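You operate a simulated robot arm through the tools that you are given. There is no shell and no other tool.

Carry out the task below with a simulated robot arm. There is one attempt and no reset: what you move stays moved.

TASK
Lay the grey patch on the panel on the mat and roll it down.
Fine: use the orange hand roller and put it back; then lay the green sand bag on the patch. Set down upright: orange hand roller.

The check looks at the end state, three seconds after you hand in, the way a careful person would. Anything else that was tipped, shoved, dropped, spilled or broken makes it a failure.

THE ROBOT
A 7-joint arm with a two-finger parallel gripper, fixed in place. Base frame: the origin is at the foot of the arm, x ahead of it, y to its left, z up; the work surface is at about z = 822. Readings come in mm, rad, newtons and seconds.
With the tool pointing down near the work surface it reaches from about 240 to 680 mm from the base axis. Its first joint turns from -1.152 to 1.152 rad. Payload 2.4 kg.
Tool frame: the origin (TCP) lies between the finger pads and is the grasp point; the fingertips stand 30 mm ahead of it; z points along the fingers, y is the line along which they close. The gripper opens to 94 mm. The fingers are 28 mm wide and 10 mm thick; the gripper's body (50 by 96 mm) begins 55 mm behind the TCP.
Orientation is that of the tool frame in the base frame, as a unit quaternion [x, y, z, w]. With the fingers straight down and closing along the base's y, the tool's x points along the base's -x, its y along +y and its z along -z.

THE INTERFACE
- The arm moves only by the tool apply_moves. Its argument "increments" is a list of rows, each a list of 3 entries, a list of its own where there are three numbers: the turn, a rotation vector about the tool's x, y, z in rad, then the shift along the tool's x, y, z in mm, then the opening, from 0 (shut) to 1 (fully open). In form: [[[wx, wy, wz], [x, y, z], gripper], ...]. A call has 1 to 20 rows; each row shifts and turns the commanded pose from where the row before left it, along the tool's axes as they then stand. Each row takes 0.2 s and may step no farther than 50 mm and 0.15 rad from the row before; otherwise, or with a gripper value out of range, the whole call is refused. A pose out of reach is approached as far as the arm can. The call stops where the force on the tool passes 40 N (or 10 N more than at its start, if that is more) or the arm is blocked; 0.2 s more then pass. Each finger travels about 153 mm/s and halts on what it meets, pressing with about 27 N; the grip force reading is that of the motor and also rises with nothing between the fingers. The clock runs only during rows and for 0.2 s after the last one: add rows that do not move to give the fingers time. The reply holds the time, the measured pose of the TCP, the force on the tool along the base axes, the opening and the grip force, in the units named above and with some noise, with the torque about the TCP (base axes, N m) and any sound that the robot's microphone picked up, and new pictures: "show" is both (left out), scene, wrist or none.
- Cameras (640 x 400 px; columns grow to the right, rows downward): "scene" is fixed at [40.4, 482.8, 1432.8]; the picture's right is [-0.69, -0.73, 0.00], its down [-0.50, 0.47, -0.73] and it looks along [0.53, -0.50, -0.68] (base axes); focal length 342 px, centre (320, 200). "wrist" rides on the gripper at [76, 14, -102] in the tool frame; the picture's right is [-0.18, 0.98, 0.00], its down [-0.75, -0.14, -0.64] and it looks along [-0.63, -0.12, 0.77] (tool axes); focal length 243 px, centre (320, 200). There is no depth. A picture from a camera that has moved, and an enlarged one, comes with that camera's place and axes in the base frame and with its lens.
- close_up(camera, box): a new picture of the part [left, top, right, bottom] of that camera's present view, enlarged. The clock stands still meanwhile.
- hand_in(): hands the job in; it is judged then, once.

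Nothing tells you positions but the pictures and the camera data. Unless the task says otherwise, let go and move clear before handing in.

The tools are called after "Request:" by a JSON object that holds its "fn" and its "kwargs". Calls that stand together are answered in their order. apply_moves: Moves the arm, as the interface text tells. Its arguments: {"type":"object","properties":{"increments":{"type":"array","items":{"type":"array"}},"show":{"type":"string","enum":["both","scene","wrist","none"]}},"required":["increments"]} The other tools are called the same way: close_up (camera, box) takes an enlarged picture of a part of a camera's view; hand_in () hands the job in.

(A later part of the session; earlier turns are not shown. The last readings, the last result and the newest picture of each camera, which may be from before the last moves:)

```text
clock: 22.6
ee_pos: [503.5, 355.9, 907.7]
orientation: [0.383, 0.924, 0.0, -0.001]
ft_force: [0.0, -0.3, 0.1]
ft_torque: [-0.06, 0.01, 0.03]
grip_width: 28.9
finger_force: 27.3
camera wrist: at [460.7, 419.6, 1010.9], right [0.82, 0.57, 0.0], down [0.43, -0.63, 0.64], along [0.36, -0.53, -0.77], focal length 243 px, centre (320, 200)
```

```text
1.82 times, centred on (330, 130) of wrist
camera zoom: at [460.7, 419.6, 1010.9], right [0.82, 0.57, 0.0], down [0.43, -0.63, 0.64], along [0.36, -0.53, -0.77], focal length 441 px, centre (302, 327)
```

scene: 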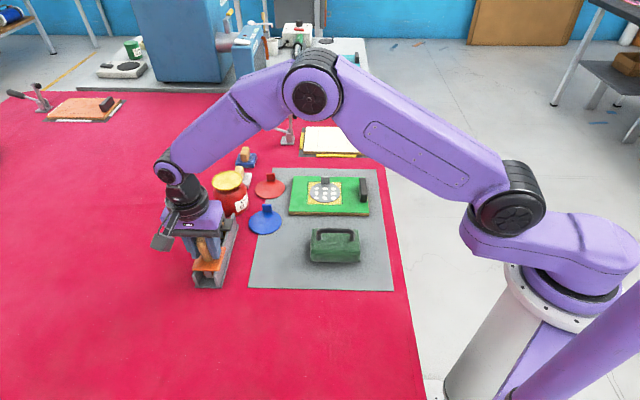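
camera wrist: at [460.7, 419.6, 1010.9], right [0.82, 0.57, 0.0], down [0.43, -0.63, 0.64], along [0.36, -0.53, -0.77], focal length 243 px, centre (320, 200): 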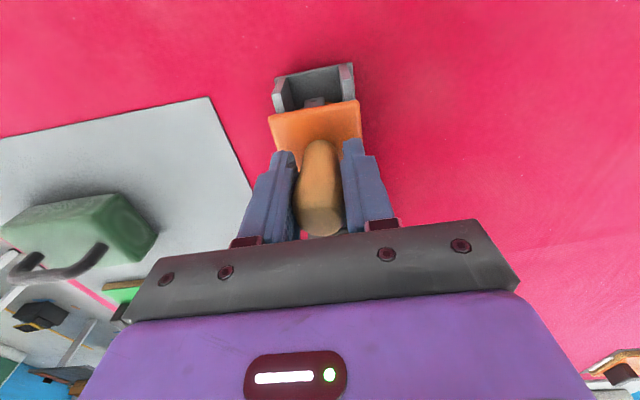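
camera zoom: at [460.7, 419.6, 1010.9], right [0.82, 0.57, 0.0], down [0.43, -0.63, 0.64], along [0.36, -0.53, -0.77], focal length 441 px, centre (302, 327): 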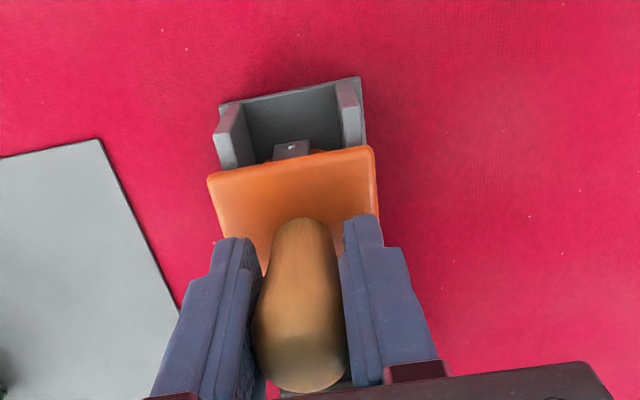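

The handle is gripped firmly (28.9 mm). I'll lift the roller straight up out of the rack and check it.

Request:
{"fn": "apply_moves", "kwargs": {"increments": [[[0, 0, 0], [0, 0, -4], 0.0], [[0, 0, 0], [0, 0, -8], 0.0], [[0, 0, 0], [0, 0, -15], 0.0], [[0, 0, 0], [0, 0, -20], 0.0], [[0, 0, 0], [0, 0, -25], 0.0], [[0, 0, 0], [0, 0, -25], 0.0], [[0, 0, 0], [0, 0, -13], 0.0], [[0, 0, 0], [0, 0, 0], 0.0]]}}

Request:
{"fn": "close_up", "kwargs": {"camera": "scene", "box": [150, 150, 250, 290]}}

```text
clock: 24.4
ee_pos: [505.2, 356.6, 1016.5]
orientation: [0.382, 0.924, 0.001, 0.0]
ft_force: [0.1, 0.2, -2.5]
ft_torque: [-0.01, -0.03, 0.0]
grip_width: 28.7
finger_force: 27.1
camera wrist: at [460.2, 420.2, 1121.1], right [0.82, 0.57, 0.0], down [0.43, -0.63, 0.64], along [0.36, -0.53, -0.77], focal length 243 px, centre (320, 200)
```

scene: 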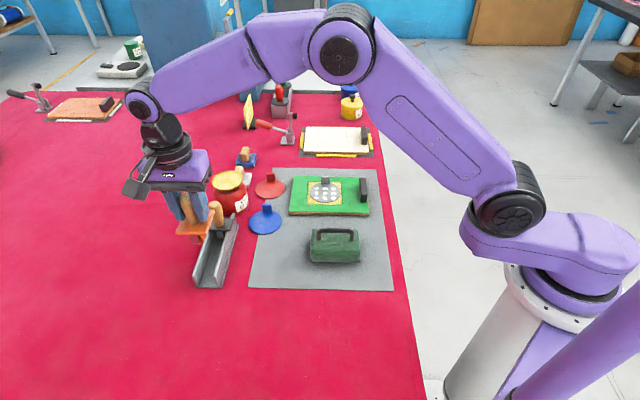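
wrist: 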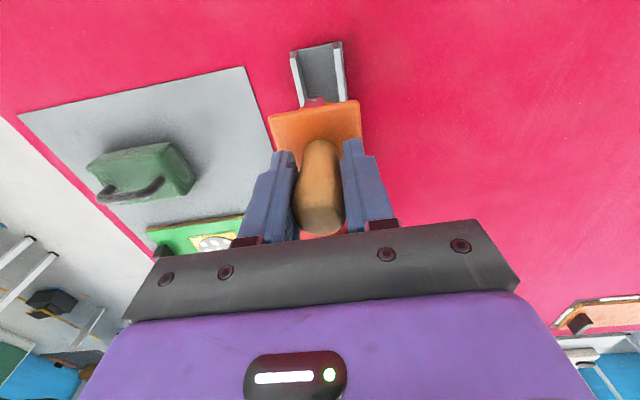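

```text
2.86 times, centred on (200, 220) of scene
camera zoom: at [40.5, 482.8, 1432.8], right [-0.69, -0.73, 0.0], down [-0.5, 0.47, -0.73], along [0.53, -0.5, -0.68], focal length 976 px, centre (663, 143)
```

zoom: 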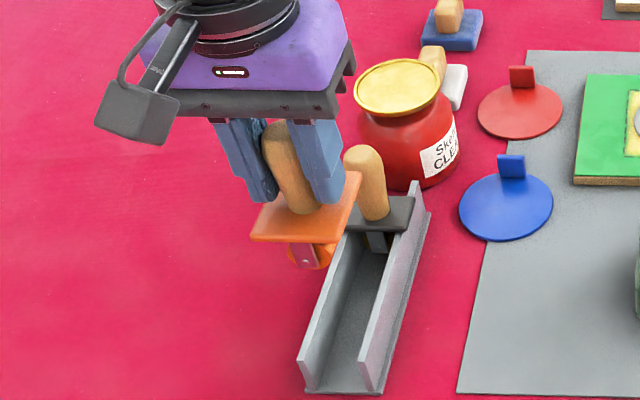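

The roller is out and level. I'll zoom in on its underside to measure wheel width and height before carrying it over.

Request:
{"fn": "close_up", "kwargs": {"camera": "scene", "box": [175, 215, 220, 250]}}

Request:
{"fn": "apply_moves", "kwargs": {"increments": [[[0, 0, 0], [-14, -10, 0], 0.0], [[0, 0, 0], [-26, -19, 0], 0.0], [[0, 0, 0], [-26, -19, 0], 0.0], [[0, 0, 0], [-26, -19, 0], 0.0], [[0, 0, 0], [-26, -19, 0], 0.0], [[0, 0, 0], [-26, -19, 0], 0.0], [[0, 0, 0], [-26, -19, 0], 0.0], [[0, 0, 0], [-26, -19, 0], 0.0], [[0, 0, 0], [-26, -19, 0], 0.0], [[0, 0, 0], [-14, -12, 0], 0.0], [[0, 0, 0], [0, 0, 0], 0.0]]}}

```text
11.43 times, centred on (198, 232) of scene
camera zoom: at [40.5, 482.8, 1432.8], right [-0.69, -0.73, 0.0], down [-0.5, 0.47, -0.73], along [0.53, -0.5, -0.68], focal length 3904 px, centre (1720, -171)
```

zoom: 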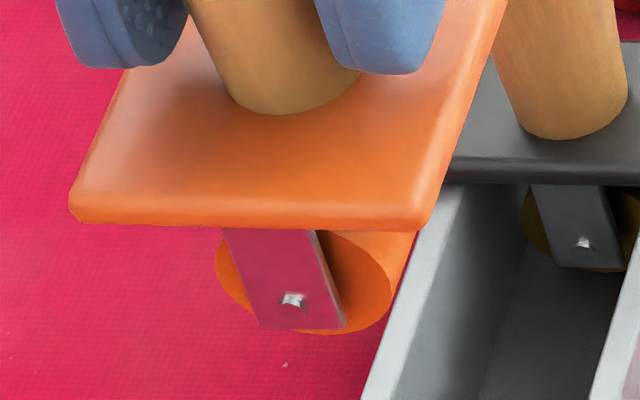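

```text
clock: 26.8
ee_pos: [547.8, 66.3, 1018.5]
orientation: [0.382, 0.924, 0.001, -0.001]
ft_force: [0.5, 0.1, -1.5]
ft_torque: [-0.04, 0.01, 0.01]
grip_width: 28.7
finger_force: 27.0
camera wrist: at [502.6, 130.6, 1121.5], right [0.82, 0.57, 0.0], down [0.43, -0.63, 0.64], along [0.36, -0.53, -0.77], focal length 243 px, centre (320, 200)
```

scene: 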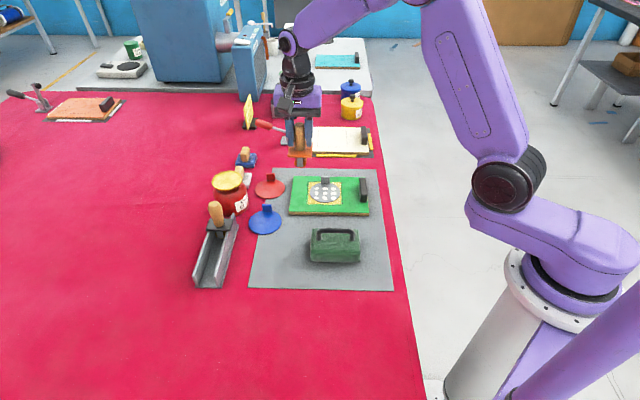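
wrist: 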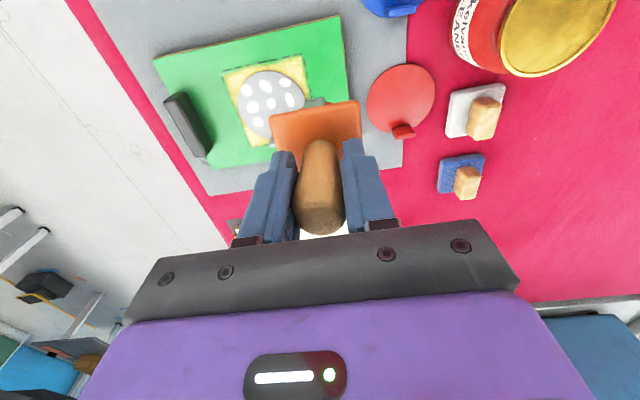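

The roller is level, with a wheel about 26 mm in diameter. Next I'll position it over the left edge of the patch, slightly toward the tab, and lower to just above contact.

Request:
{"fn": "apply_moves", "kwargs": {"increments": [[[0, 0, 0], [-8, -25.7, 0], 0.0], [[0, 0, 0], [0, 0, 30], 0.0], [[0, 0, 0], [0, 0, 30], 0.0], [[0, 0, 0], [0, 0, 20], 0.0], [[0, 0, 0], [0, 0, 10], 0.0], [[0, 0, 0], [0, 0, 0], 0.0]]}}

Request:
{"fn": "close_up", "kwargs": {"camera": "scene", "box": [270, 130, 380, 220]}}

Request:
{"fn": "close_up", "kwargs": {"camera": "wrist", "box": [150, 0, 430, 180]}}

```text
clock: 28.2
ee_pos: [536.5, 43.5, 929.0]
orientation: [0.383, 0.924, 0.0, -0.001]
ft_force: [0.0, -0.3, -1.7]
ft_torque: [0.02, 0.01, -0.01]
grip_width: 28.6
finger_force: 27.3
camera wrist: at [491.9, 106.8, 1031.2], right [0.82, 0.57, 0.0], down [0.43, -0.63, 0.64], along [0.36, -0.53, -0.77], focal length 243 px, centre (320, 200)
```

scene: 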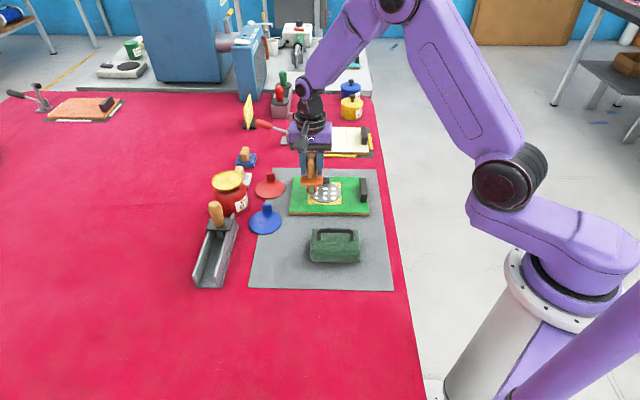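
wrist: 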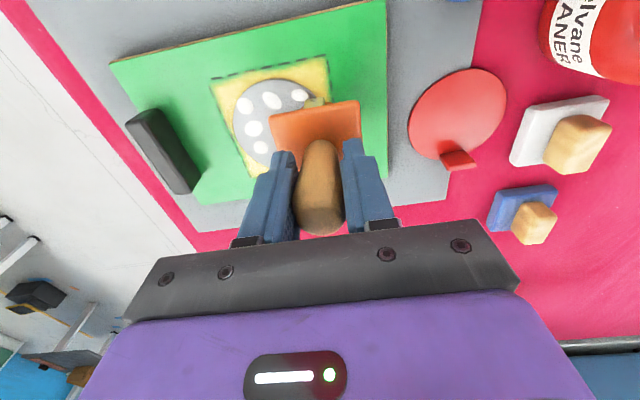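

```text
4.44 times, centred on (325, 175) of scene
camera zoom: at [40.5, 482.8, 1432.8], right [-0.69, -0.73, 0.0], down [-0.5, 0.47, -0.73], along [0.53, -0.5, -0.68], focal length 1518 px, centre (298, 311)
```

zoom: 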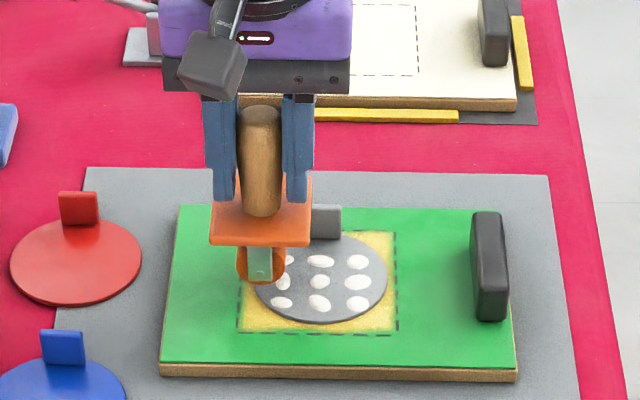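

```text
2.22 times, centred on (290, 90) of wrist
camera zoom: at [491.9, 106.8, 1031.2], right [0.82, 0.57, 0.0], down [0.43, -0.63, 0.64], along [0.36, -0.53, -0.77], focal length 539 px, centre (387, 444)
```

zoom: 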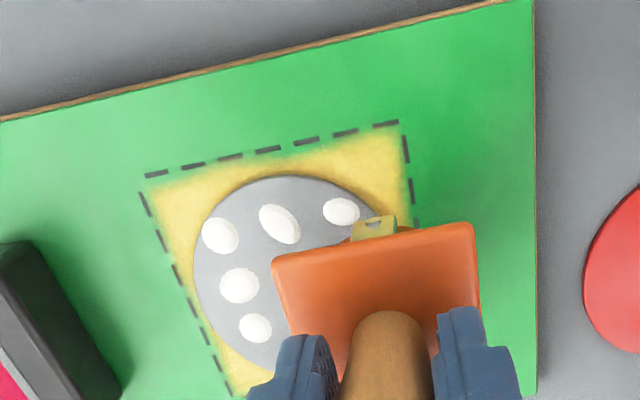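

The roller hangs just over the left side of the patch. I'll lower it in small steps to find contact.

Request:
{"fn": "apply_moves", "kwargs": {"increments": [[[0, 0, 0], [0, 0, 5], 0.0], [[0, 0, 0], [0, 0, 3], 0.0], [[0, 0, 0], [0, 0, 2], 0.0], [[0, 0, 0], [0, 0, 1], 0.0], [[0, 0, 0], [0, 0, 0], 0.0]], "show": "none"}}

Request:
{"fn": "close_up", "kwargs": {"camera": "scene", "box": [290, 160, 370, 220]}}

```text
clock: 29.4
ee_pos: [537.1, 43.4, 918.6]
orientation: [0.382, 0.924, 0.0, 0.001]
ft_force: [-0.3, 0.8, 12.0]
ft_torque: [0.08, 0.05, 0.03]
grip_width: 28.9
finger_force: 26.9
```

```text
6.67 times, centred on (330, 190) of scene
camera zoom: at [40.2, 482.8, 1432.8], right [-0.69, -0.73, 0.0], down [-0.5, 0.47, -0.73], along [0.53, -0.5, -0.68], focal length 2277 px, centre (253, 267)
```

zoom: 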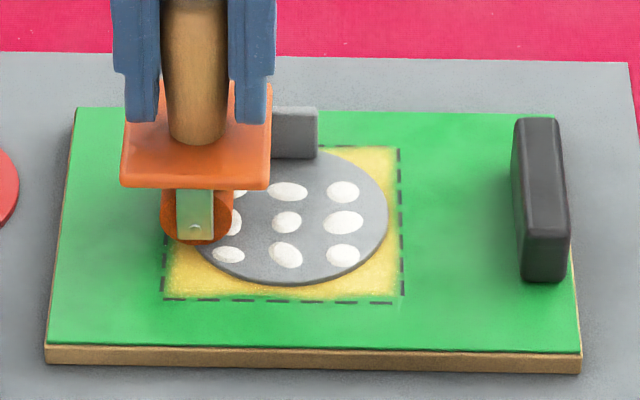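

The roller is in contact with about 12 N of pressure at the left edge of the patch. I'll roll right across the patch in small steps.

Request:
{"fn": "apply_moves", "kwargs": {"increments": [[[0, 0, 0], [0, -3, 0], 0.0], [[0, 0, 0], [0, -4, 0], 0.0], [[0, 0, 0], [0, -5, 0], 0.0], [[0, 0, 0], [0, -5, 0], 0.0], [[0, 0, 0], [0, -5, 0], 0.0], [[0, 0, 0], [0, 0, 0], 0.0]], "show": "none"}}

Request:
{"fn": "close_up", "kwargs": {"camera": "scene", "box": [290, 160, 370, 220]}}

```text
clock: 30.8
ee_pos: [520.0, 26.3, 916.2]
orientation: [0.382, 0.924, -0.001, 0.0]
ft_force: [0.9, -0.5, 23.8]
ft_torque: [0.0, -0.12, -0.03]
grip_width: 28.9
finger_force: 26.9
```

```text
6.67 times, centred on (330, 190) of scene
camera zoom: at [40.1, 482.8, 1432.9], right [-0.69, -0.73, 0.0], down [-0.5, 0.47, -0.73], along [0.53, -0.5, -0.68], focal length 2277 px, centre (253, 267)
```

zoom: 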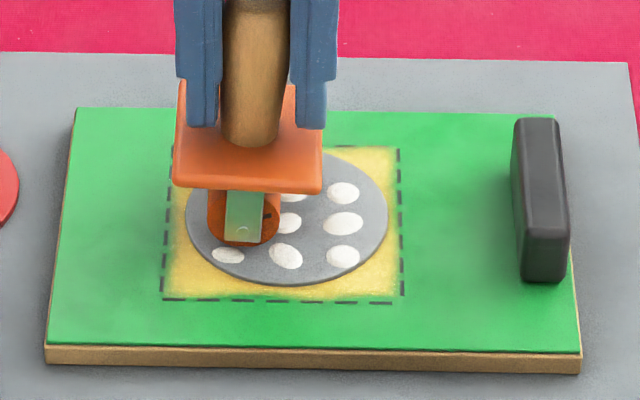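

The force rose to about 24 N on the full patch thickness, and left-column bubbles are flattening. I'll ease up 0.7 mm and keep rolling right.

Request:
{"fn": "apply_moves", "kwargs": {"increments": [[[0, 0, 0], [0, 0, -0.7], 0.0], [[0, 0, 0], [0, -5, 0], 0.0], [[0, 0, 0], [0, -5, 0], 0.0], [[0, 0, 0], [0, -5, 0], 0.0], [[0, 0, 0], [0, -5, 0], 0.0], [[0, 0, 0], [0, 0, 0], 0.0]], "show": "none"}}

Request:
{"fn": "close_up", "kwargs": {"camera": "scene", "box": [290, 160, 370, 220]}}

```text
clock: 32.2
ee_pos: [505.2, 13.5, 916.9]
orientation: [0.382, 0.924, 0.0, 0.0]
ft_force: [0.7, -1.1, 4.7]
ft_torque: [-0.05, -0.07, -0.01]
grip_width: 28.8
finger_force: 27.1
```

```text
6.67 times, centred on (330, 190) of scene
camera zoom: at [40.4, 482.8, 1432.8], right [-0.69, -0.73, 0.0], down [-0.5, 0.47, -0.73], along [0.53, -0.5, -0.68], focal length 2277 px, centre (253, 267)
```

zoom: 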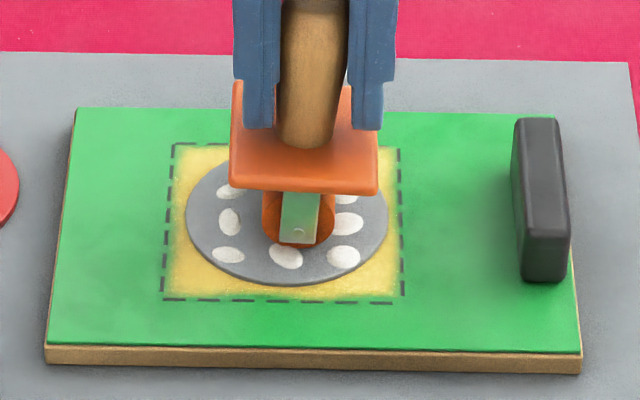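

The roller is mid-patch and the bubbles behind it are still there. I'll inspect closely whether the wheel is actually touching the patch.

Request:
{"fn": "close_up", "kwargs": {"camera": "scene", "box": [312, 178, 346, 204]}}

Request:
{"fn": "close_up", "kwargs": {"camera": "wrist", "box": [180, 20, 400, 180]}}

```text
15.38 times, centred on (329, 191) of scene
camera zoom: at [40.4, 482.8, 1432.8], right [-0.69, -0.73, 0.0], down [-0.5, 0.47, -0.73], along [0.53, -0.5, -0.68], focal length 5255 px, centre (182, 338)
```

zoom: 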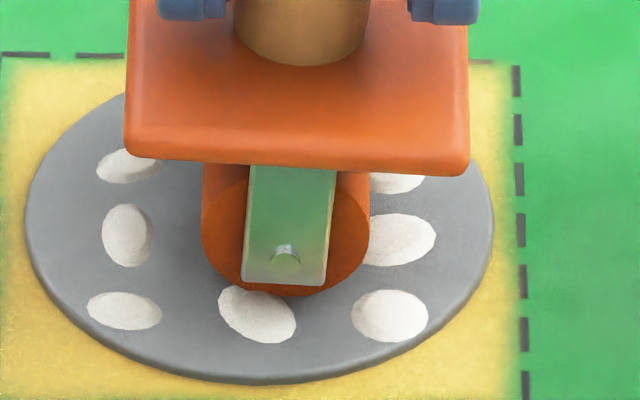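

```text
2.50 times, centred on (290, 100) of wrist
camera zoom: at [461.8, 76.7, 1019.9], right [0.82, 0.57, 0.0], down [0.43, -0.63, 0.64], along [0.36, -0.53, -0.77], focal length 606 px, centre (395, 450)
```

zoom: 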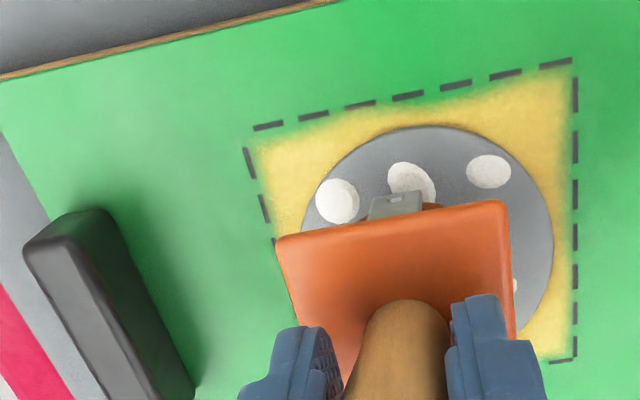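

The wheel is on the patch but the force dropped to about 5 N. I'll press back to about 20 N, roll over the right column, and check whether those bubbles flatten.

Request:
{"fn": "apply_moves", "kwargs": {"increments": [[[0, 0, 0], [0, 0, 0.6], 0.0], [[0, 0, 0], [0, -4, 0], 0.0], [[0, 0, 0], [0, -4, 0], 0.0], [[0, 0, 0], [0, -4, 0], 0.0], [[0, 0, 0], [0, -4, 0], 0.0], [[0, 0, 0], [0, 0, 0], 0.0]], "show": "none"}}

Request:
{"fn": "close_up", "kwargs": {"camera": "scene", "box": [302, 170, 358, 214]}}

```text
clock: 33.6
ee_pos: [495.8, 1.9, 916.2]
orientation: [0.383, 0.924, 0.001, 0.0]
ft_force: [0.2, -0.2, 8.9]
ft_torque: [0.08, -0.02, -0.04]
grip_width: 28.8
finger_force: 26.6
```

```text
9.09 times, centred on (330, 192) of scene
camera zoom: at [40.3, 482.8, 1432.8], right [-0.69, -0.73, 0.0], down [-0.5, 0.47, -0.73], along [0.53, -0.5, -0.68], focal length 3105 px, centre (229, 273)
```

zoom: 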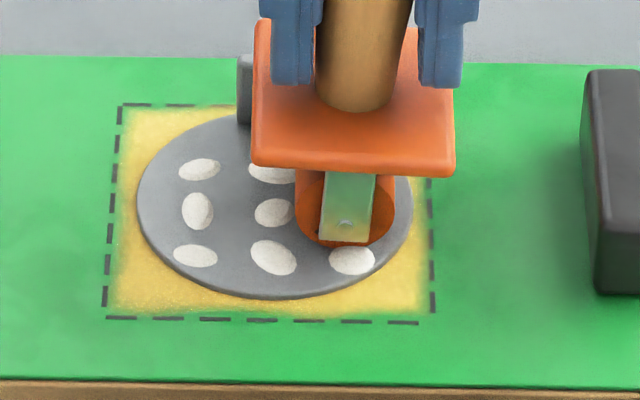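

Bubbles persist at about 9 N. I'll increase the pressure in small steps and watch the force before rolling back.

Request:
{"fn": "apply_moves", "kwargs": {"increments": [[[0, 0, 0], [0, 0, 0.5], 0.0], [[0, 0, 0], [0, 0, 0], 0.0]], "show": "none"}}

Request:
{"fn": "apply_moves", "kwargs": {"increments": [[[0, 0, 0], [0, 0, 0.5], 0.0], [[0, 0, 0], [0, 0, 0], 0.0]], "show": "none"}}

Request:
{"fn": "close_up", "kwargs": {"camera": "scene", "box": [302, 170, 358, 214]}}

```text
clock: 34.2
ee_pos: [495.6, 2.2, 916.0]
orientation: [0.382, 0.924, -0.001, 0.001]
ft_force: [-1.1, 0.9, 14.6]
ft_torque: [0.13, 0.02, 0.05]
grip_width: 28.6
finger_force: 26.9
```

```text
clock: 34.8
ee_pos: [495.5, 1.6, 916.2]
orientation: [0.383, 0.924, 0.0, 0.001]
ft_force: [-0.1, -0.3, 20.9]
ft_torque: [0.12, -0.01, 0.0]
grip_width: 28.8
finger_force: 26.9
```

```text
9.09 times, centred on (330, 192) of scene
camera zoom: at [40.1, 482.8, 1432.8], right [-0.69, -0.73, 0.0], down [-0.5, 0.47, -0.73], along [0.53, -0.5, -0.68], focal length 3105 px, centre (229, 273)
```

zoom: 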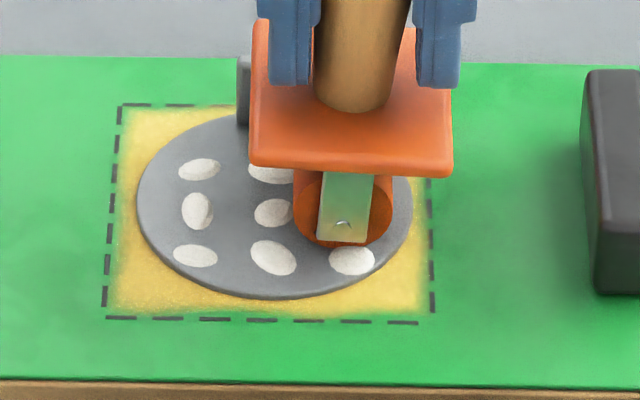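

The pressure is now about 21 N over the right column. I'll roll back left at this force.

Request:
{"fn": "apply_moves", "kwargs": {"increments": [[[0, 0, 0], [0, -3, 0], 0.0], [[0, 0, 0], [0, -3, 0], 0.0], [[0, 0, 0], [0, 0, 0], 0.0]], "show": "none"}}

Request:
{"fn": "apply_moves", "kwargs": {"increments": [[[0, 0, 0], [0, 4, 0], 0.0], [[0, 0, 0], [0, 5, 0], 0.0], [[0, 0, 0], [0, 5, 0], 0.0], [[0, 0, 0], [0, 5, 0], 0.0], [[0, 0, 0], [0, 5, 0], 0.0], [[0, 0, 0], [0, 0, 0], 0.0]], "show": "none"}}

Request:
{"fn": "close_up", "kwargs": {"camera": "scene", "box": [302, 170, 358, 214]}}

```text
clock: 35.6
ee_pos: [492.2, -2.7, 914.9]
orientation: [0.384, 0.924, 0.0, 0.001]
ft_force: [0.1, -0.9, 26.5]
ft_torque: [0.03, -0.14, 0.02]
grip_width: 28.8
finger_force: 27.0
```

```text
clock: 37.0
ee_pos: [508.9, 15.4, 914.9]
orientation: [0.382, 0.924, 0.0, 0.0]
ft_force: [-0.9, 0.2, 24.6]
ft_torque: [0.1, -0.05, 0.03]
grip_width: 28.6
finger_force: 26.9
```

```text
9.09 times, centred on (330, 192) of scene
camera zoom: at [40.0, 482.8, 1432.8], right [-0.69, -0.73, 0.0], down [-0.5, 0.47, -0.73], along [0.53, -0.5, -0.68], focal length 3105 px, centre (229, 273)
```

zoom: 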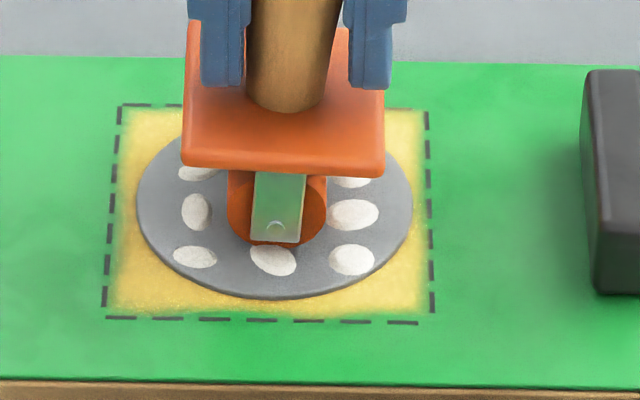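

Force holds at about 25 N. I'll complete the stroke back to the left edge and beyond it, then reassess.

Request:
{"fn": "apply_moves", "kwargs": {"increments": [[[0, 0, 0], [0, 5, 0], 0.0], [[0, 0, 0], [0, 5, 0], 0.0], [[0, 0, 0], [0, 5, 0], 0.0], [[0, 0, 0], [0, 5, 0], 0.0], [[0, 0, 0], [0, 5, 0], 0.0], [[0, 0, 0], [0, 5, 0], 0.0], [[0, 0, 0], [0, 0, 0], 0.0]], "show": "none"}}

Request:
{"fn": "close_up", "kwargs": {"camera": "scene", "box": [302, 170, 358, 214]}}

```text
clock: 38.6
ee_pos: [530.6, 35.6, 915.4]
orientation: [0.381, 0.924, 0.0, 0.0]
ft_force: [-1.9, 2.7, 21.1]
ft_torque: [0.19, 0.03, -0.01]
grip_width: 28.5
finger_force: 27.3
```

```text
9.09 times, centred on (330, 192) of scene
camera zoom: at [40.0, 482.8, 1432.8], right [-0.69, -0.73, 0.0], down [-0.5, 0.47, -0.73], along [0.53, -0.5, -0.68], focal length 3105 px, centre (229, 273)
```

zoom: 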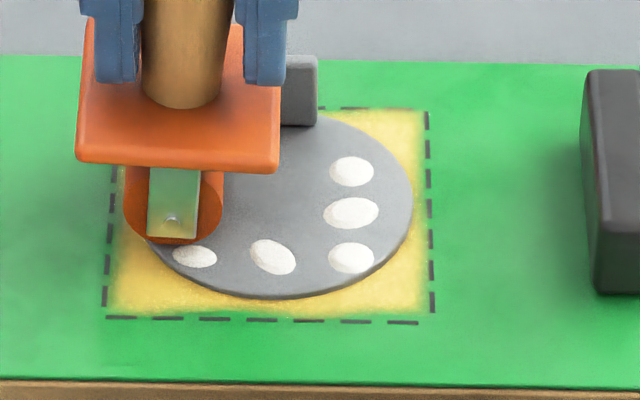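

Progress: the far and middle rows are clear in the left and middle columns. The right column and the near row remain. I'll roll right again, past the right column, at about 22 N.

Request:
{"fn": "apply_moves", "kwargs": {"increments": [[[0, 0, 0], [0, -5, 0], 0.0], [[0, 0, 0], [0, -5, 0], 0.0], [[0, 0, 0], [0, -5, 0], 0.0], [[0, 0, 0], [0, -5, 0], 0.0], [[0, 0, 0], [0, -5, 0], 0.0], [[0, 0, 0], [0, -5, 0], 0.0], [[0, 0, 0], [0, 0, 0], 0.0]], "show": "none"}}

Request:
{"fn": "apply_moves", "kwargs": {"increments": [[[0, 0, 0], [0, -5, 0], 0.0], [[0, 0, 0], [0, -5, 0], 0.0], [[0, 0, 0], [0, -5, 0], 0.0], [[0, 0, 0], [0, -5, 0], 0.0], [[0, 0, 0], [0, -5, 0], 0.0], [[0, 0, 0], [0, -5, 0], 0.0], [[0, 0, 0], [0, -3, 0], 0.0], [[0, 0, 0], [0, 0, 0], 0.0]], "show": "none"}}

Request:
{"fn": "close_up", "kwargs": {"camera": "scene", "box": [302, 170, 358, 214]}}

```text
clock: 40.2
ee_pos: [507.7, 13.7, 915.3]
orientation: [0.382, 0.924, 0.0, 0.0]
ft_force: [1.1, -1.1, 15.6]
ft_torque: [-0.12, -0.2, 0.0]
grip_width: 28.8
finger_force: 26.9
```

```text
clock: 42.0
ee_pos: [484.1, -10.1, 915.3]
orientation: [0.383, 0.924, 0.0, 0.0]
ft_force: [-0.7, 1.4, 13.1]
ft_torque: [0.1, 0.02, 0.02]
grip_width: 28.5
finger_force: 27.0
```

```text
9.09 times, centred on (330, 192) of scene
camera zoom: at [40.2, 482.8, 1432.8], right [-0.69, -0.73, 0.0], down [-0.5, 0.47, -0.73], along [0.53, -0.5, -0.68], focal length 3105 px, centre (229, 273)
```

zoom: 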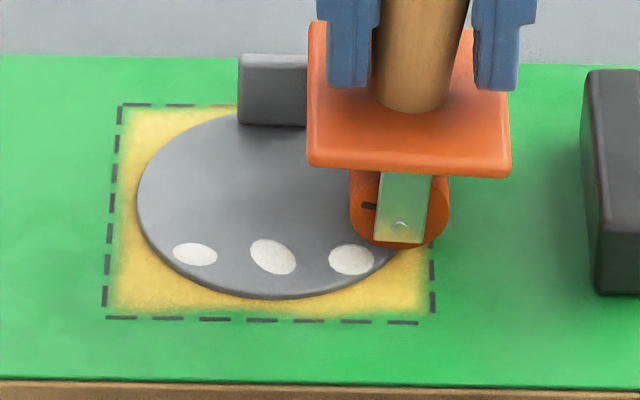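

The right column's middle bubble is gone too. I'll lift, shift about 18 mm toward the near row, and lower again.

Request:
{"fn": "apply_moves", "kwargs": {"increments": [[[0, 0, 0], [0, 0, -4], 0.0], [[0, 0, 0], [0, 0, -8], 0.0], [[0, 0, 0], [9, 3, 0], 0.0], [[0, 0, 0], [9, 3, 0], 0.0], [[0, 0, 0], [0, 0, 0], 0.0]]}}

Request:
{"fn": "close_up", "kwargs": {"camera": "scene", "box": [290, 160, 370, 220]}}

```text
clock: 43.2
ee_pos: [474.4, 8.2, 926.9]
orientation: [0.383, 0.924, -0.001, 0.001]
ft_force: [-0.4, 0.3, -0.9]
ft_torque: [0.01, 0.01, -0.01]
grip_width: 28.4
finger_force: 27.4
camera wrist: at [430.5, 72.0, 1029.8], right [0.82, 0.57, 0.0], down [0.43, -0.63, 0.64], along [0.36, -0.53, -0.77], focal length 243 px, centre (320, 200)
```

scene: 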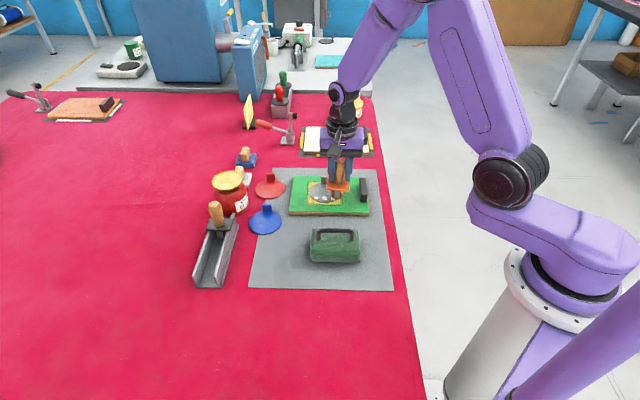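
wrist: 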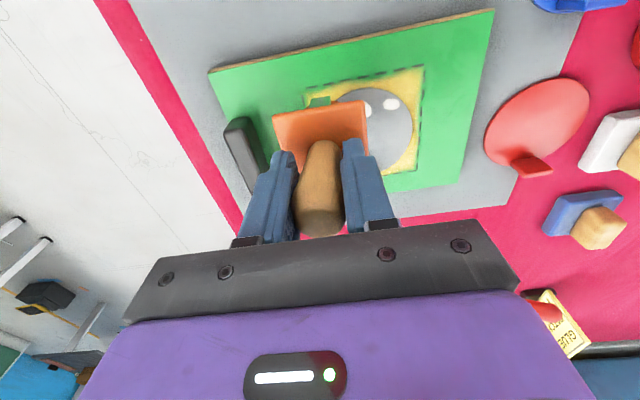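

```text
6.67 times, centred on (330, 190) of scene
camera zoom: at [40.5, 482.8, 1432.8], right [-0.69, -0.73, 0.0], down [-0.5, 0.47, -0.73], along [0.53, -0.5, -0.68], focal length 2277 px, centre (253, 267)
```

zoom: 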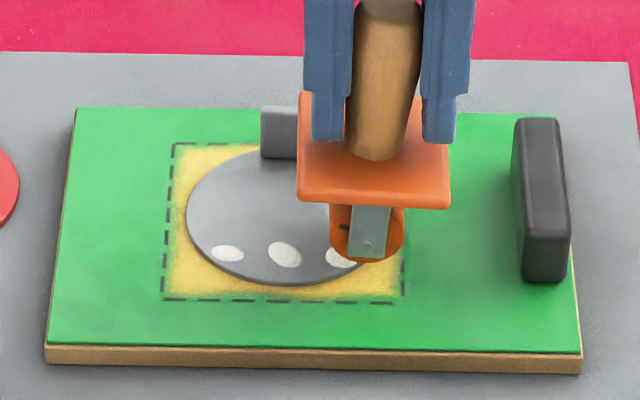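

Now over the near row (offset about −16 mm). I'll lower onto the patch.

Request:
{"fn": "apply_moves", "kwargs": {"increments": [[[0, 0, 0], [0, 0, 7], 0.0], [[0, 0, 0], [0, 0, 2.5], 0.0], [[0, 0, 0], [0, 0, 1.5], 0.0], [[0, 0, 0], [0, 0, 0.7], 0.0], [[0, 0, 0], [0, 0, 0], 0.0]], "show": "none"}}

```text
clock: 44.4
ee_pos: [475.4, 7.3, 915.1]
orientation: [0.382, 0.924, 0.0, 0.0]
ft_force: [-0.1, 0.4, -1.5]
ft_torque: [0.01, 0.01, -0.02]
grip_width: 28.7
finger_force: 26.9
```

No contact yet here, so I'll lower further in small steps.

Request:
{"fn": "apply_moves", "kwargs": {"increments": [[[0, 0, 0], [0, 0, 0.6], 0.0], [[0, 0, 0], [0, 0, 0.6], 0.0], [[0, 0, 0], [0, 0, 0], 0.0]], "show": "none"}}

Request:
{"fn": "close_up", "kwargs": {"camera": "scene", "box": [302, 170, 358, 214]}}

```text
clock: 45.2
ee_pos: [476.8, 7.4, 916.4]
orientation: [0.383, 0.924, 0.0, 0.001]
ft_force: [-1.6, 0.2, 12.2]
ft_torque: [0.02, -0.03, 0.02]
grip_width: 28.6
finger_force: 27.2
```

```text
9.09 times, centred on (330, 192) of scene
camera zoom: at [40.2, 482.8, 1432.8], right [-0.69, -0.73, 0.0], down [-0.5, 0.47, -0.73], along [0.53, -0.5, -0.68], focal length 3105 px, centre (229, 273)
```

zoom: 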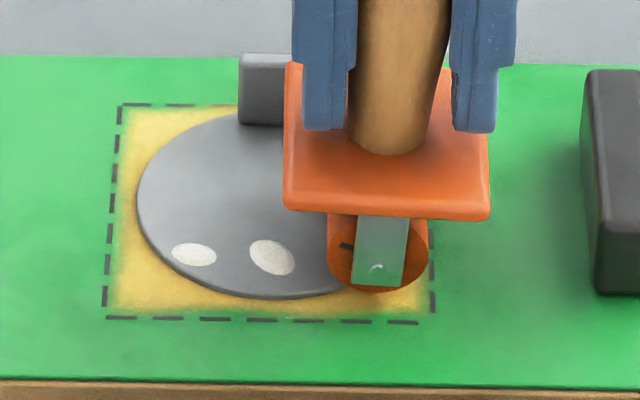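

Contact at about 12 N. I'll add a little pressure and roll left across the near row.

Request:
{"fn": "apply_moves", "kwargs": {"increments": [[[0, 0, 0], [0, 3, 0.4], 0.0], [[0, 0, 0], [0, 4, 0], 0.0], [[0, 0, 0], [0, 4, 0], 0.0], [[0, 0, 0], [0, 0, 0], 0.0]], "show": "none"}}

```text
clock: 46.2
ee_pos: [485.5, 16.1, 915.1]
orientation: [0.381, 0.924, 0.0, 0.0]
ft_force: [0.3, -0.5, 26.9]
ft_torque: [-0.11, -0.3, -0.01]
grip_width: 28.9
finger_force: 27.3
```

Force is about 27 N, which is fine. Continuing left across the near row past the left edge.

Request:
{"fn": "apply_moves", "kwargs": {"increments": [[[0, 0, 0], [0, 5, 0], 0.0], [[0, 0, 0], [0, 5, 0], 0.0], [[0, 0, 0], [0, 5, 0], 0.0], [[0, 0, 0], [0, 5, 0], 0.0], [[0, 0, 0], [0, 5, 0], 0.0], [[0, 0, 0], [0, 5, 0], 0.0], [[0, 0, 0], [0, 0, 0], 0.0]], "show": "none"}}

Request:
{"fn": "apply_moves", "kwargs": {"increments": [[[0, 0, 0], [0, 5, 0], 0.0], [[0, 0, 0], [0, 5, 0], 0.0], [[0, 0, 0], [0, 5, 0], 0.0], [[0, 0, 0], [0, 5, 0], 0.0], [[0, 0, 0], [0, 5, 0], 0.0], [[0, 0, 0], [0, 0, 0], 0.0]], "show": "none"}}

Request:
{"fn": "close_up", "kwargs": {"camera": "scene", "box": [302, 170, 358, 214]}}

```text
clock: 47.8
ee_pos: [505.1, 37.3, 913.4]
orientation: [0.382, 0.924, 0.001, 0.0]
ft_force: [-0.6, 0.4, 25.7]
ft_torque: [0.03, -0.17, -0.02]
grip_width: 28.6
finger_force: 26.5
```

```text
clock: 49.2
ee_pos: [522.1, 55.1, 913.4]
orientation: [0.382, 0.924, -0.001, 0.0]
ft_force: [0.9, 0.4, 7.9]
ft_torque: [-0.1, -0.13, 0.01]
grip_width: 28.5
finger_force: 26.5
```

```text
9.09 times, centred on (330, 192) of scene
camera zoom: at [40.3, 482.8, 1432.8], right [-0.69, -0.73, 0.0], down [-0.5, 0.47, -0.73], along [0.53, -0.5, -0.68], focal length 3105 px, centre (229, 273)
```

zoom: 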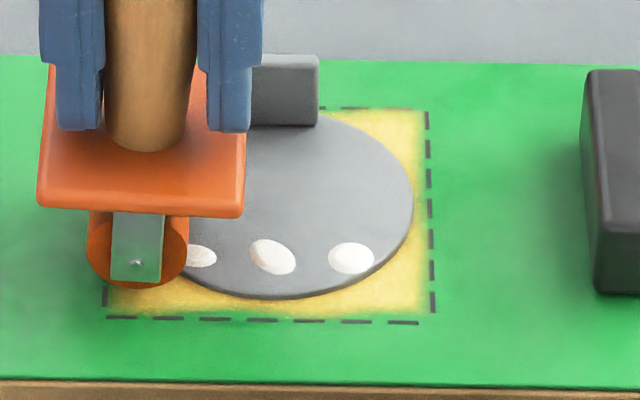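

The far and middle rows are fully clear. The near row takes a second pass, so I'll roll back right.

Request:
{"fn": "apply_moves", "kwargs": {"increments": [[[0, 0, 0], [0, -4, 0], 0.0], [[0, 0, 0], [0, -5, 0], 0.0], [[0, 0, 0], [0, -5, 0], 0.0], [[0, 0, 0], [0, -5, 0], 0.0], [[0, 0, 0], [0, -5, 0], 0.0], [[0, 0, 0], [0, -5, 0], 0.0], [[0, 0, 0], [0, -5, 0], 0.0], [[0, 0, 0], [0, 0, 0], 0.0]], "show": "none"}}

Request:
{"fn": "apply_moves", "kwargs": {"increments": [[[0, 0, 0], [0, -5, 0], 0.0], [[0, 0, 0], [0, -5, 0], 0.0], [[0, 0, 0], [0, -5, 0], 0.0], [[0, 0, 0], [0, -5, 0], 0.0], [[0, 0, 0], [0, -5, 0], 0.0], [[0, 0, 0], [0, -5, 0], 0.0], [[0, 0, 0], [0, -4, 0], 0.0], [[0, 0, 0], [0, 0, 0], 0.0]], "show": "none"}}

Request:
{"fn": "close_up", "kwargs": {"camera": "scene", "box": [302, 170, 358, 214]}}

```text
clock: 51.0
ee_pos: [497.4, 29.2, 914.7]
orientation: [0.383, 0.924, 0.0, 0.0]
ft_force: [-0.3, 1.8, 4.7]
ft_torque: [0.03, 0.06, 0.0]
grip_width: 28.7
finger_force: 27.0
```

```text
clock: 52.8
ee_pos: [474.1, 5.3, 913.9]
orientation: [0.383, 0.924, 0.001, -0.001]
ft_force: [0.5, -0.9, 5.2]
ft_torque: [-0.03, -0.02, 0.0]
grip_width: 28.4
finger_force: 27.0
```

```text
9.09 times, centred on (330, 192) of scene
camera zoom: at [40.4, 482.8, 1432.8], right [-0.69, -0.73, 0.0], down [-0.5, 0.47, -0.73], along [0.53, -0.5, -0.68], focal length 3105 px, centre (229, 273)
```

zoom: 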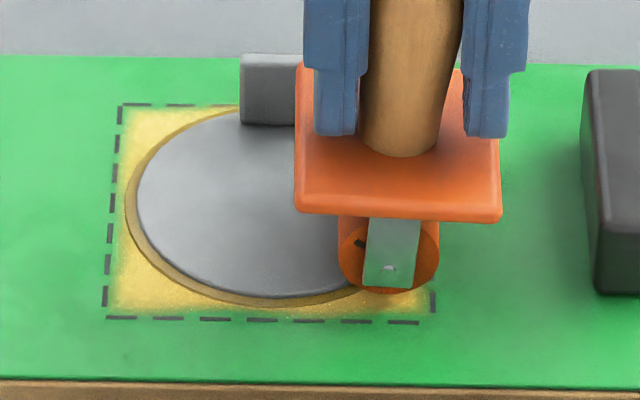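

All bubbles are gone and a squeeze-out ring shows all round the patch, so it is rolled down. I'll lift the roller and take it back over its rack slot.

Request:
{"fn": "apply_moves", "kwargs": {"increments": [[[0, 0, 0], [0, 0, -5], 0.0], [[0, 0, 0], [0, 0, -15], 0.0], [[0, 0, 0], [0, 0, -25], 0.0], [[0, 0, 0], [0, 0, -30], 0.0], [[0, 0, 0], [0, 0, -28], 0.0], [[0, 0, 0], [0, 0, 0], 0.0]]}}

Request:
{"fn": "apply_moves", "kwargs": {"increments": [[[0, 0, 0], [12, 14, 0], 0.0], [[0, 0, 0], [24, 28.5, 0], 0.0], [[0, 0, 0], [24, 28.5, 0], 0.0], [[0, 0, 0], [24, 28.5, 0], 0.0], [[0, 0, 0], [24, 28.5, 0], 0.0], [[0, 0, 0], [24, 28.5, 0], 0.0], [[0, 0, 0], [24, 28.5, 0], 0.0], [[0, 0, 0], [24, 28.5, 0], 0.0], [[0, 0, 0], [24, 28.5, 0], 0.0], [[0, 0, 0], [14, 17, 0], 0.0], [[0, 0, 0], [8, 9.7, 0], 0.0], [[0, 0, 0], [0, 0, 0], 0.0]]}}

Request:
{"fn": "close_up", "kwargs": {"camera": "scene", "box": [150, 150, 250, 290]}}

Request:
{"fn": "close_up", "kwargs": {"camera": "scene", "box": [280, 160, 380, 225]}}

Request:
{"fn": "close_up", "kwargs": {"camera": "wrist", "box": [220, 20, 440, 240]}}

```text
clock: 54.2
ee_pos: [474.9, 6.3, 1016.3]
orientation: [0.382, 0.924, 0.0, 0.0]
ft_force: [-0.2, 0.3, -1.4]
ft_torque: [0.0, 0.0, 0.0]
grip_width: 28.6
finger_force: 27.4
camera wrist: at [431.0, 69.8, 1120.5], right [0.82, 0.57, 0.0], down [0.43, -0.63, 0.64], along [0.36, -0.53, -0.77], focal length 243 px, centre (320, 200)
```

scene: 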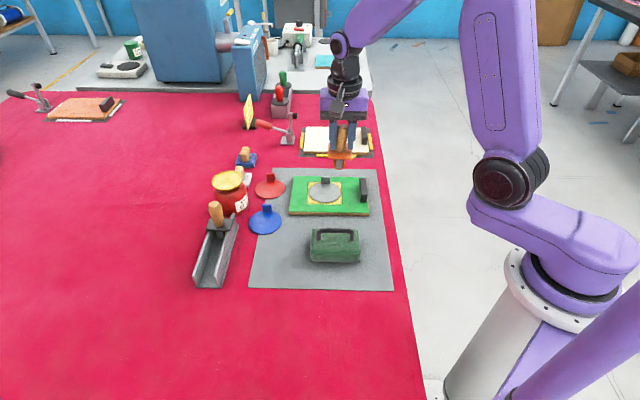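
wrist: 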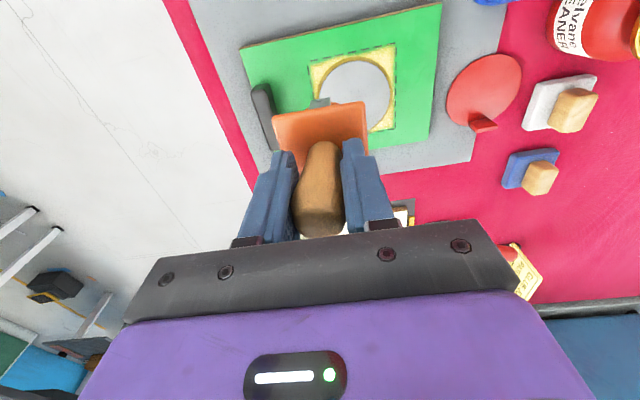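

```text
clock: 56.8
ee_pos: [504.2, 356.0, 1016.0]
orientation: [0.382, 0.924, 0.0, 0.0]
ft_force: [-1.1, 0.0, -1.5]
ft_torque: [0.0, 0.03, -0.06]
grip_width: 28.5
finger_force: 27.2
camera wrist: at [460.0, 420.9, 1118.7], right [0.82, 0.57, 0.0], down [0.43, -0.63, 0.64], along [0.36, -0.53, -0.77], focal length 243 px, centre (320, 200)
```

scene: 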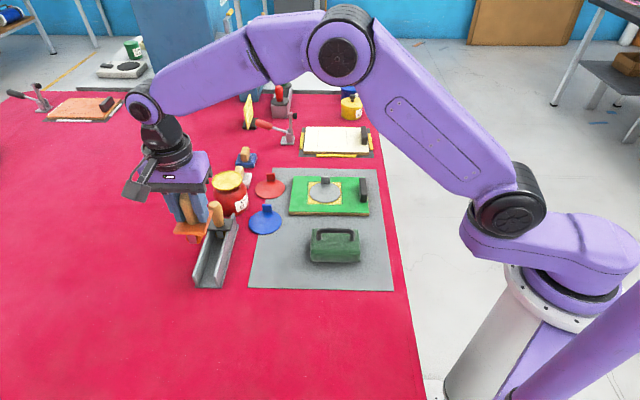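
wrist: 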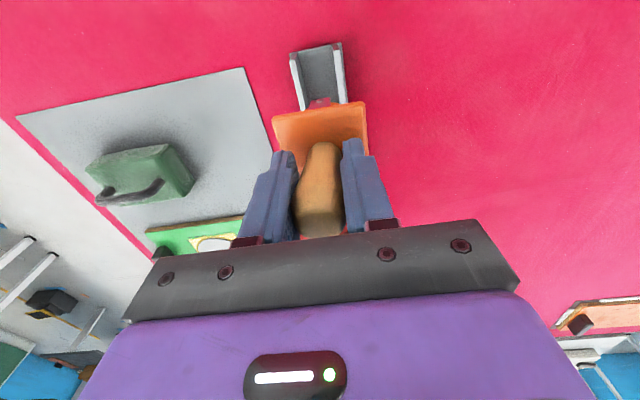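

```text
2.86 times, centred on (200, 220) of scene
camera zoom: at [40.5, 482.8, 1432.8], right [-0.69, -0.73, 0.0], down [-0.5, 0.47, -0.73], along [0.53, -0.5, -0.68], focal length 976 px, centre (663, 143)
```

zoom: 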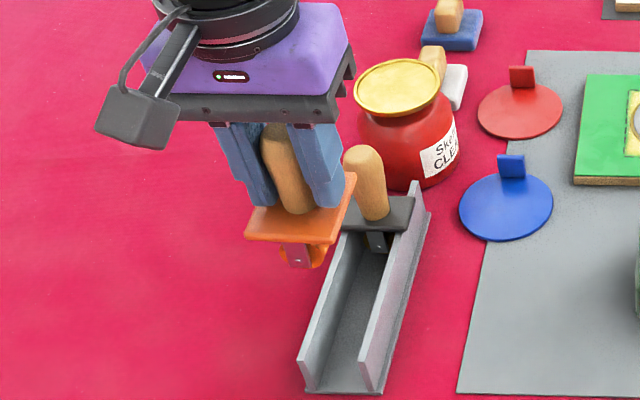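

```text
6.15 times, centred on (330, 192) of scene
camera zoom: at [40.5, 482.8, 1432.8], right [-0.69, -0.73, 0.0], down [-0.5, 0.47, -0.73], along [0.53, -0.5, -0.68], focal length 2102 px, centre (258, 246)
```

zoom: 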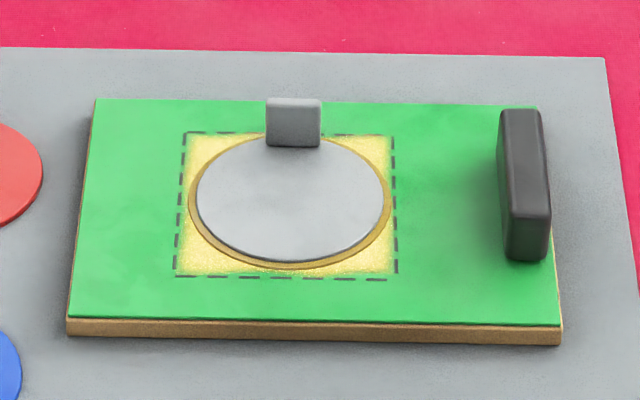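

```text
1.82 times, centred on (330, 130) of wrist
camera zoom: at [460.0, 420.9, 1118.7], right [0.82, 0.57, 0.0], down [0.43, -0.63, 0.64], along [0.36, -0.53, -0.77], focal length 441 px, centre (302, 327)
```

zoom: 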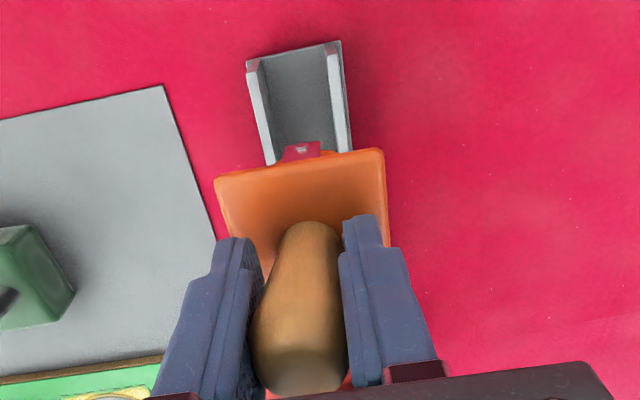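

The patch result looks right. The roller has tilted slightly in the grip from rolling, so I'll measure that before lowering it into the rack.

Request:
{"fn": "close_up", "kwargs": {"camera": "scene", "box": [165, 185, 225, 250]}}

Request:
{"fn": "close_up", "kwargs": {"camera": "wrist", "box": [260, 30, 390, 130]}}

```text
6.15 times, centred on (195, 218) of scene
camera zoom: at [40.5, 482.8, 1432.8], right [-0.69, -0.73, 0.0], down [-0.5, 0.47, -0.73], along [0.53, -0.5, -0.68], focal length 2102 px, centre (1089, 92)
```

zoom: 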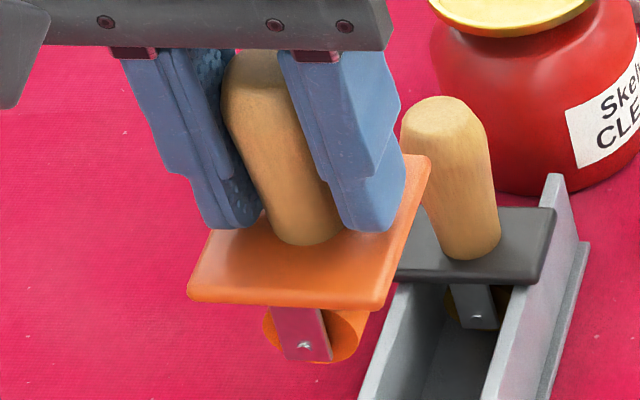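

```text
4.00 times, centred on (325, 80) of wrist
camera zoom: at [460.0, 420.9, 1118.7], right [0.82, 0.57, 0.0], down [0.43, -0.63, 0.64], along [0.36, -0.53, -0.77], focal length 970 px, centre (300, 680)
```

zoom: 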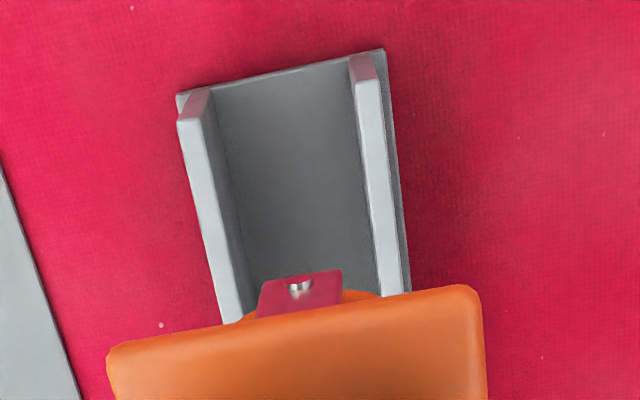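

The roller's lower end has swung roughly 3–4 mm toward the outer side, a tilt of about 2–3°. I'll turn the tool slightly to right it and compare.

Request:
{"fn": "apply_moves", "kwargs": {"increments": [[[0.045, 0, 0], [0, 0, 0], 0.0], [[0, 0, 0], [0, 0, 0], 0.0]], "show": "none"}}

Request:
{"fn": "close_up", "kwargs": {"camera": "scene", "box": [175, 215, 220, 250]}}

Request:
{"fn": "close_up", "kwargs": {"camera": "scene", "box": [150, 150, 250, 290]}}

Request:
{"fn": "close_up", "kwargs": {"camera": "wrist", "box": [260, 30, 390, 130]}}

```text
clock: 57.4
ee_pos: [505.3, 357.0, 1016.1]
orientation: [0.382, 0.924, -0.021, -0.009]
ft_force: [-0.2, 0.0, -1.6]
ft_torque: [0.05, -0.01, 0.04]
grip_width: 28.5
finger_force: 27.3
```

```text
11.43 times, centred on (198, 232) of scene
camera zoom: at [40.5, 482.8, 1432.8], right [-0.69, -0.73, 0.0], down [-0.5, 0.47, -0.73], along [0.53, -0.5, -0.68], focal length 3904 px, centre (1720, -171)
```

zoom: 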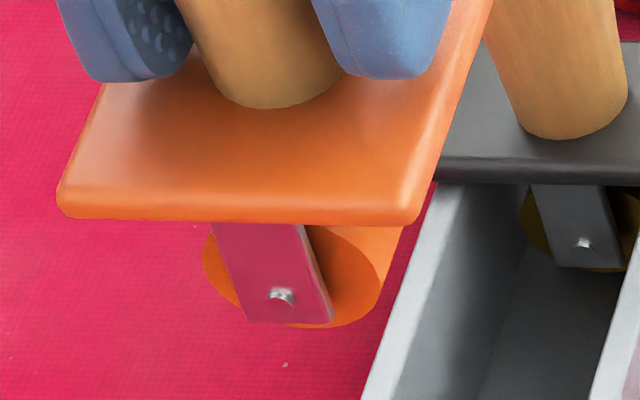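

```text
2.86 times, centred on (200, 220) of scene
camera zoom: at [40.5, 482.8, 1432.8], right [-0.69, -0.73, 0.0], down [-0.5, 0.47, -0.73], along [0.53, -0.5, -0.68], focal length 976 px, centre (663, 143)
```

zoom: 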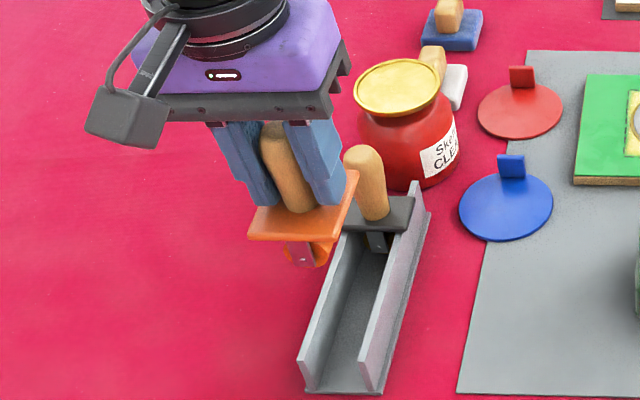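

```text
4.00 times, centred on (325, 80) of wrist
camera zoom: at [463.6, 423.9, 1118.5], right [0.82, 0.56, -0.04], down [0.45, -0.61, 0.65], along [0.34, -0.55, -0.76], focal length 970 px, centre (300, 680)
```

zoom: 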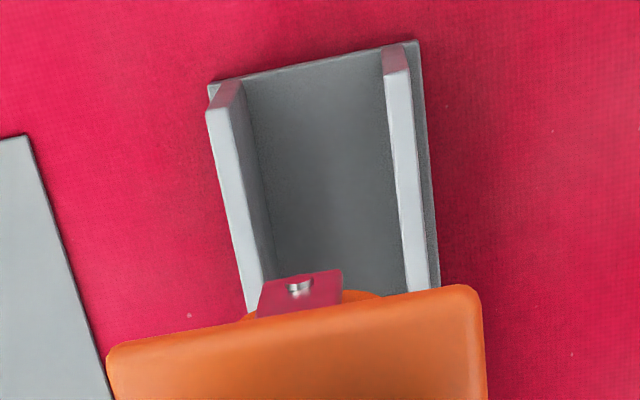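

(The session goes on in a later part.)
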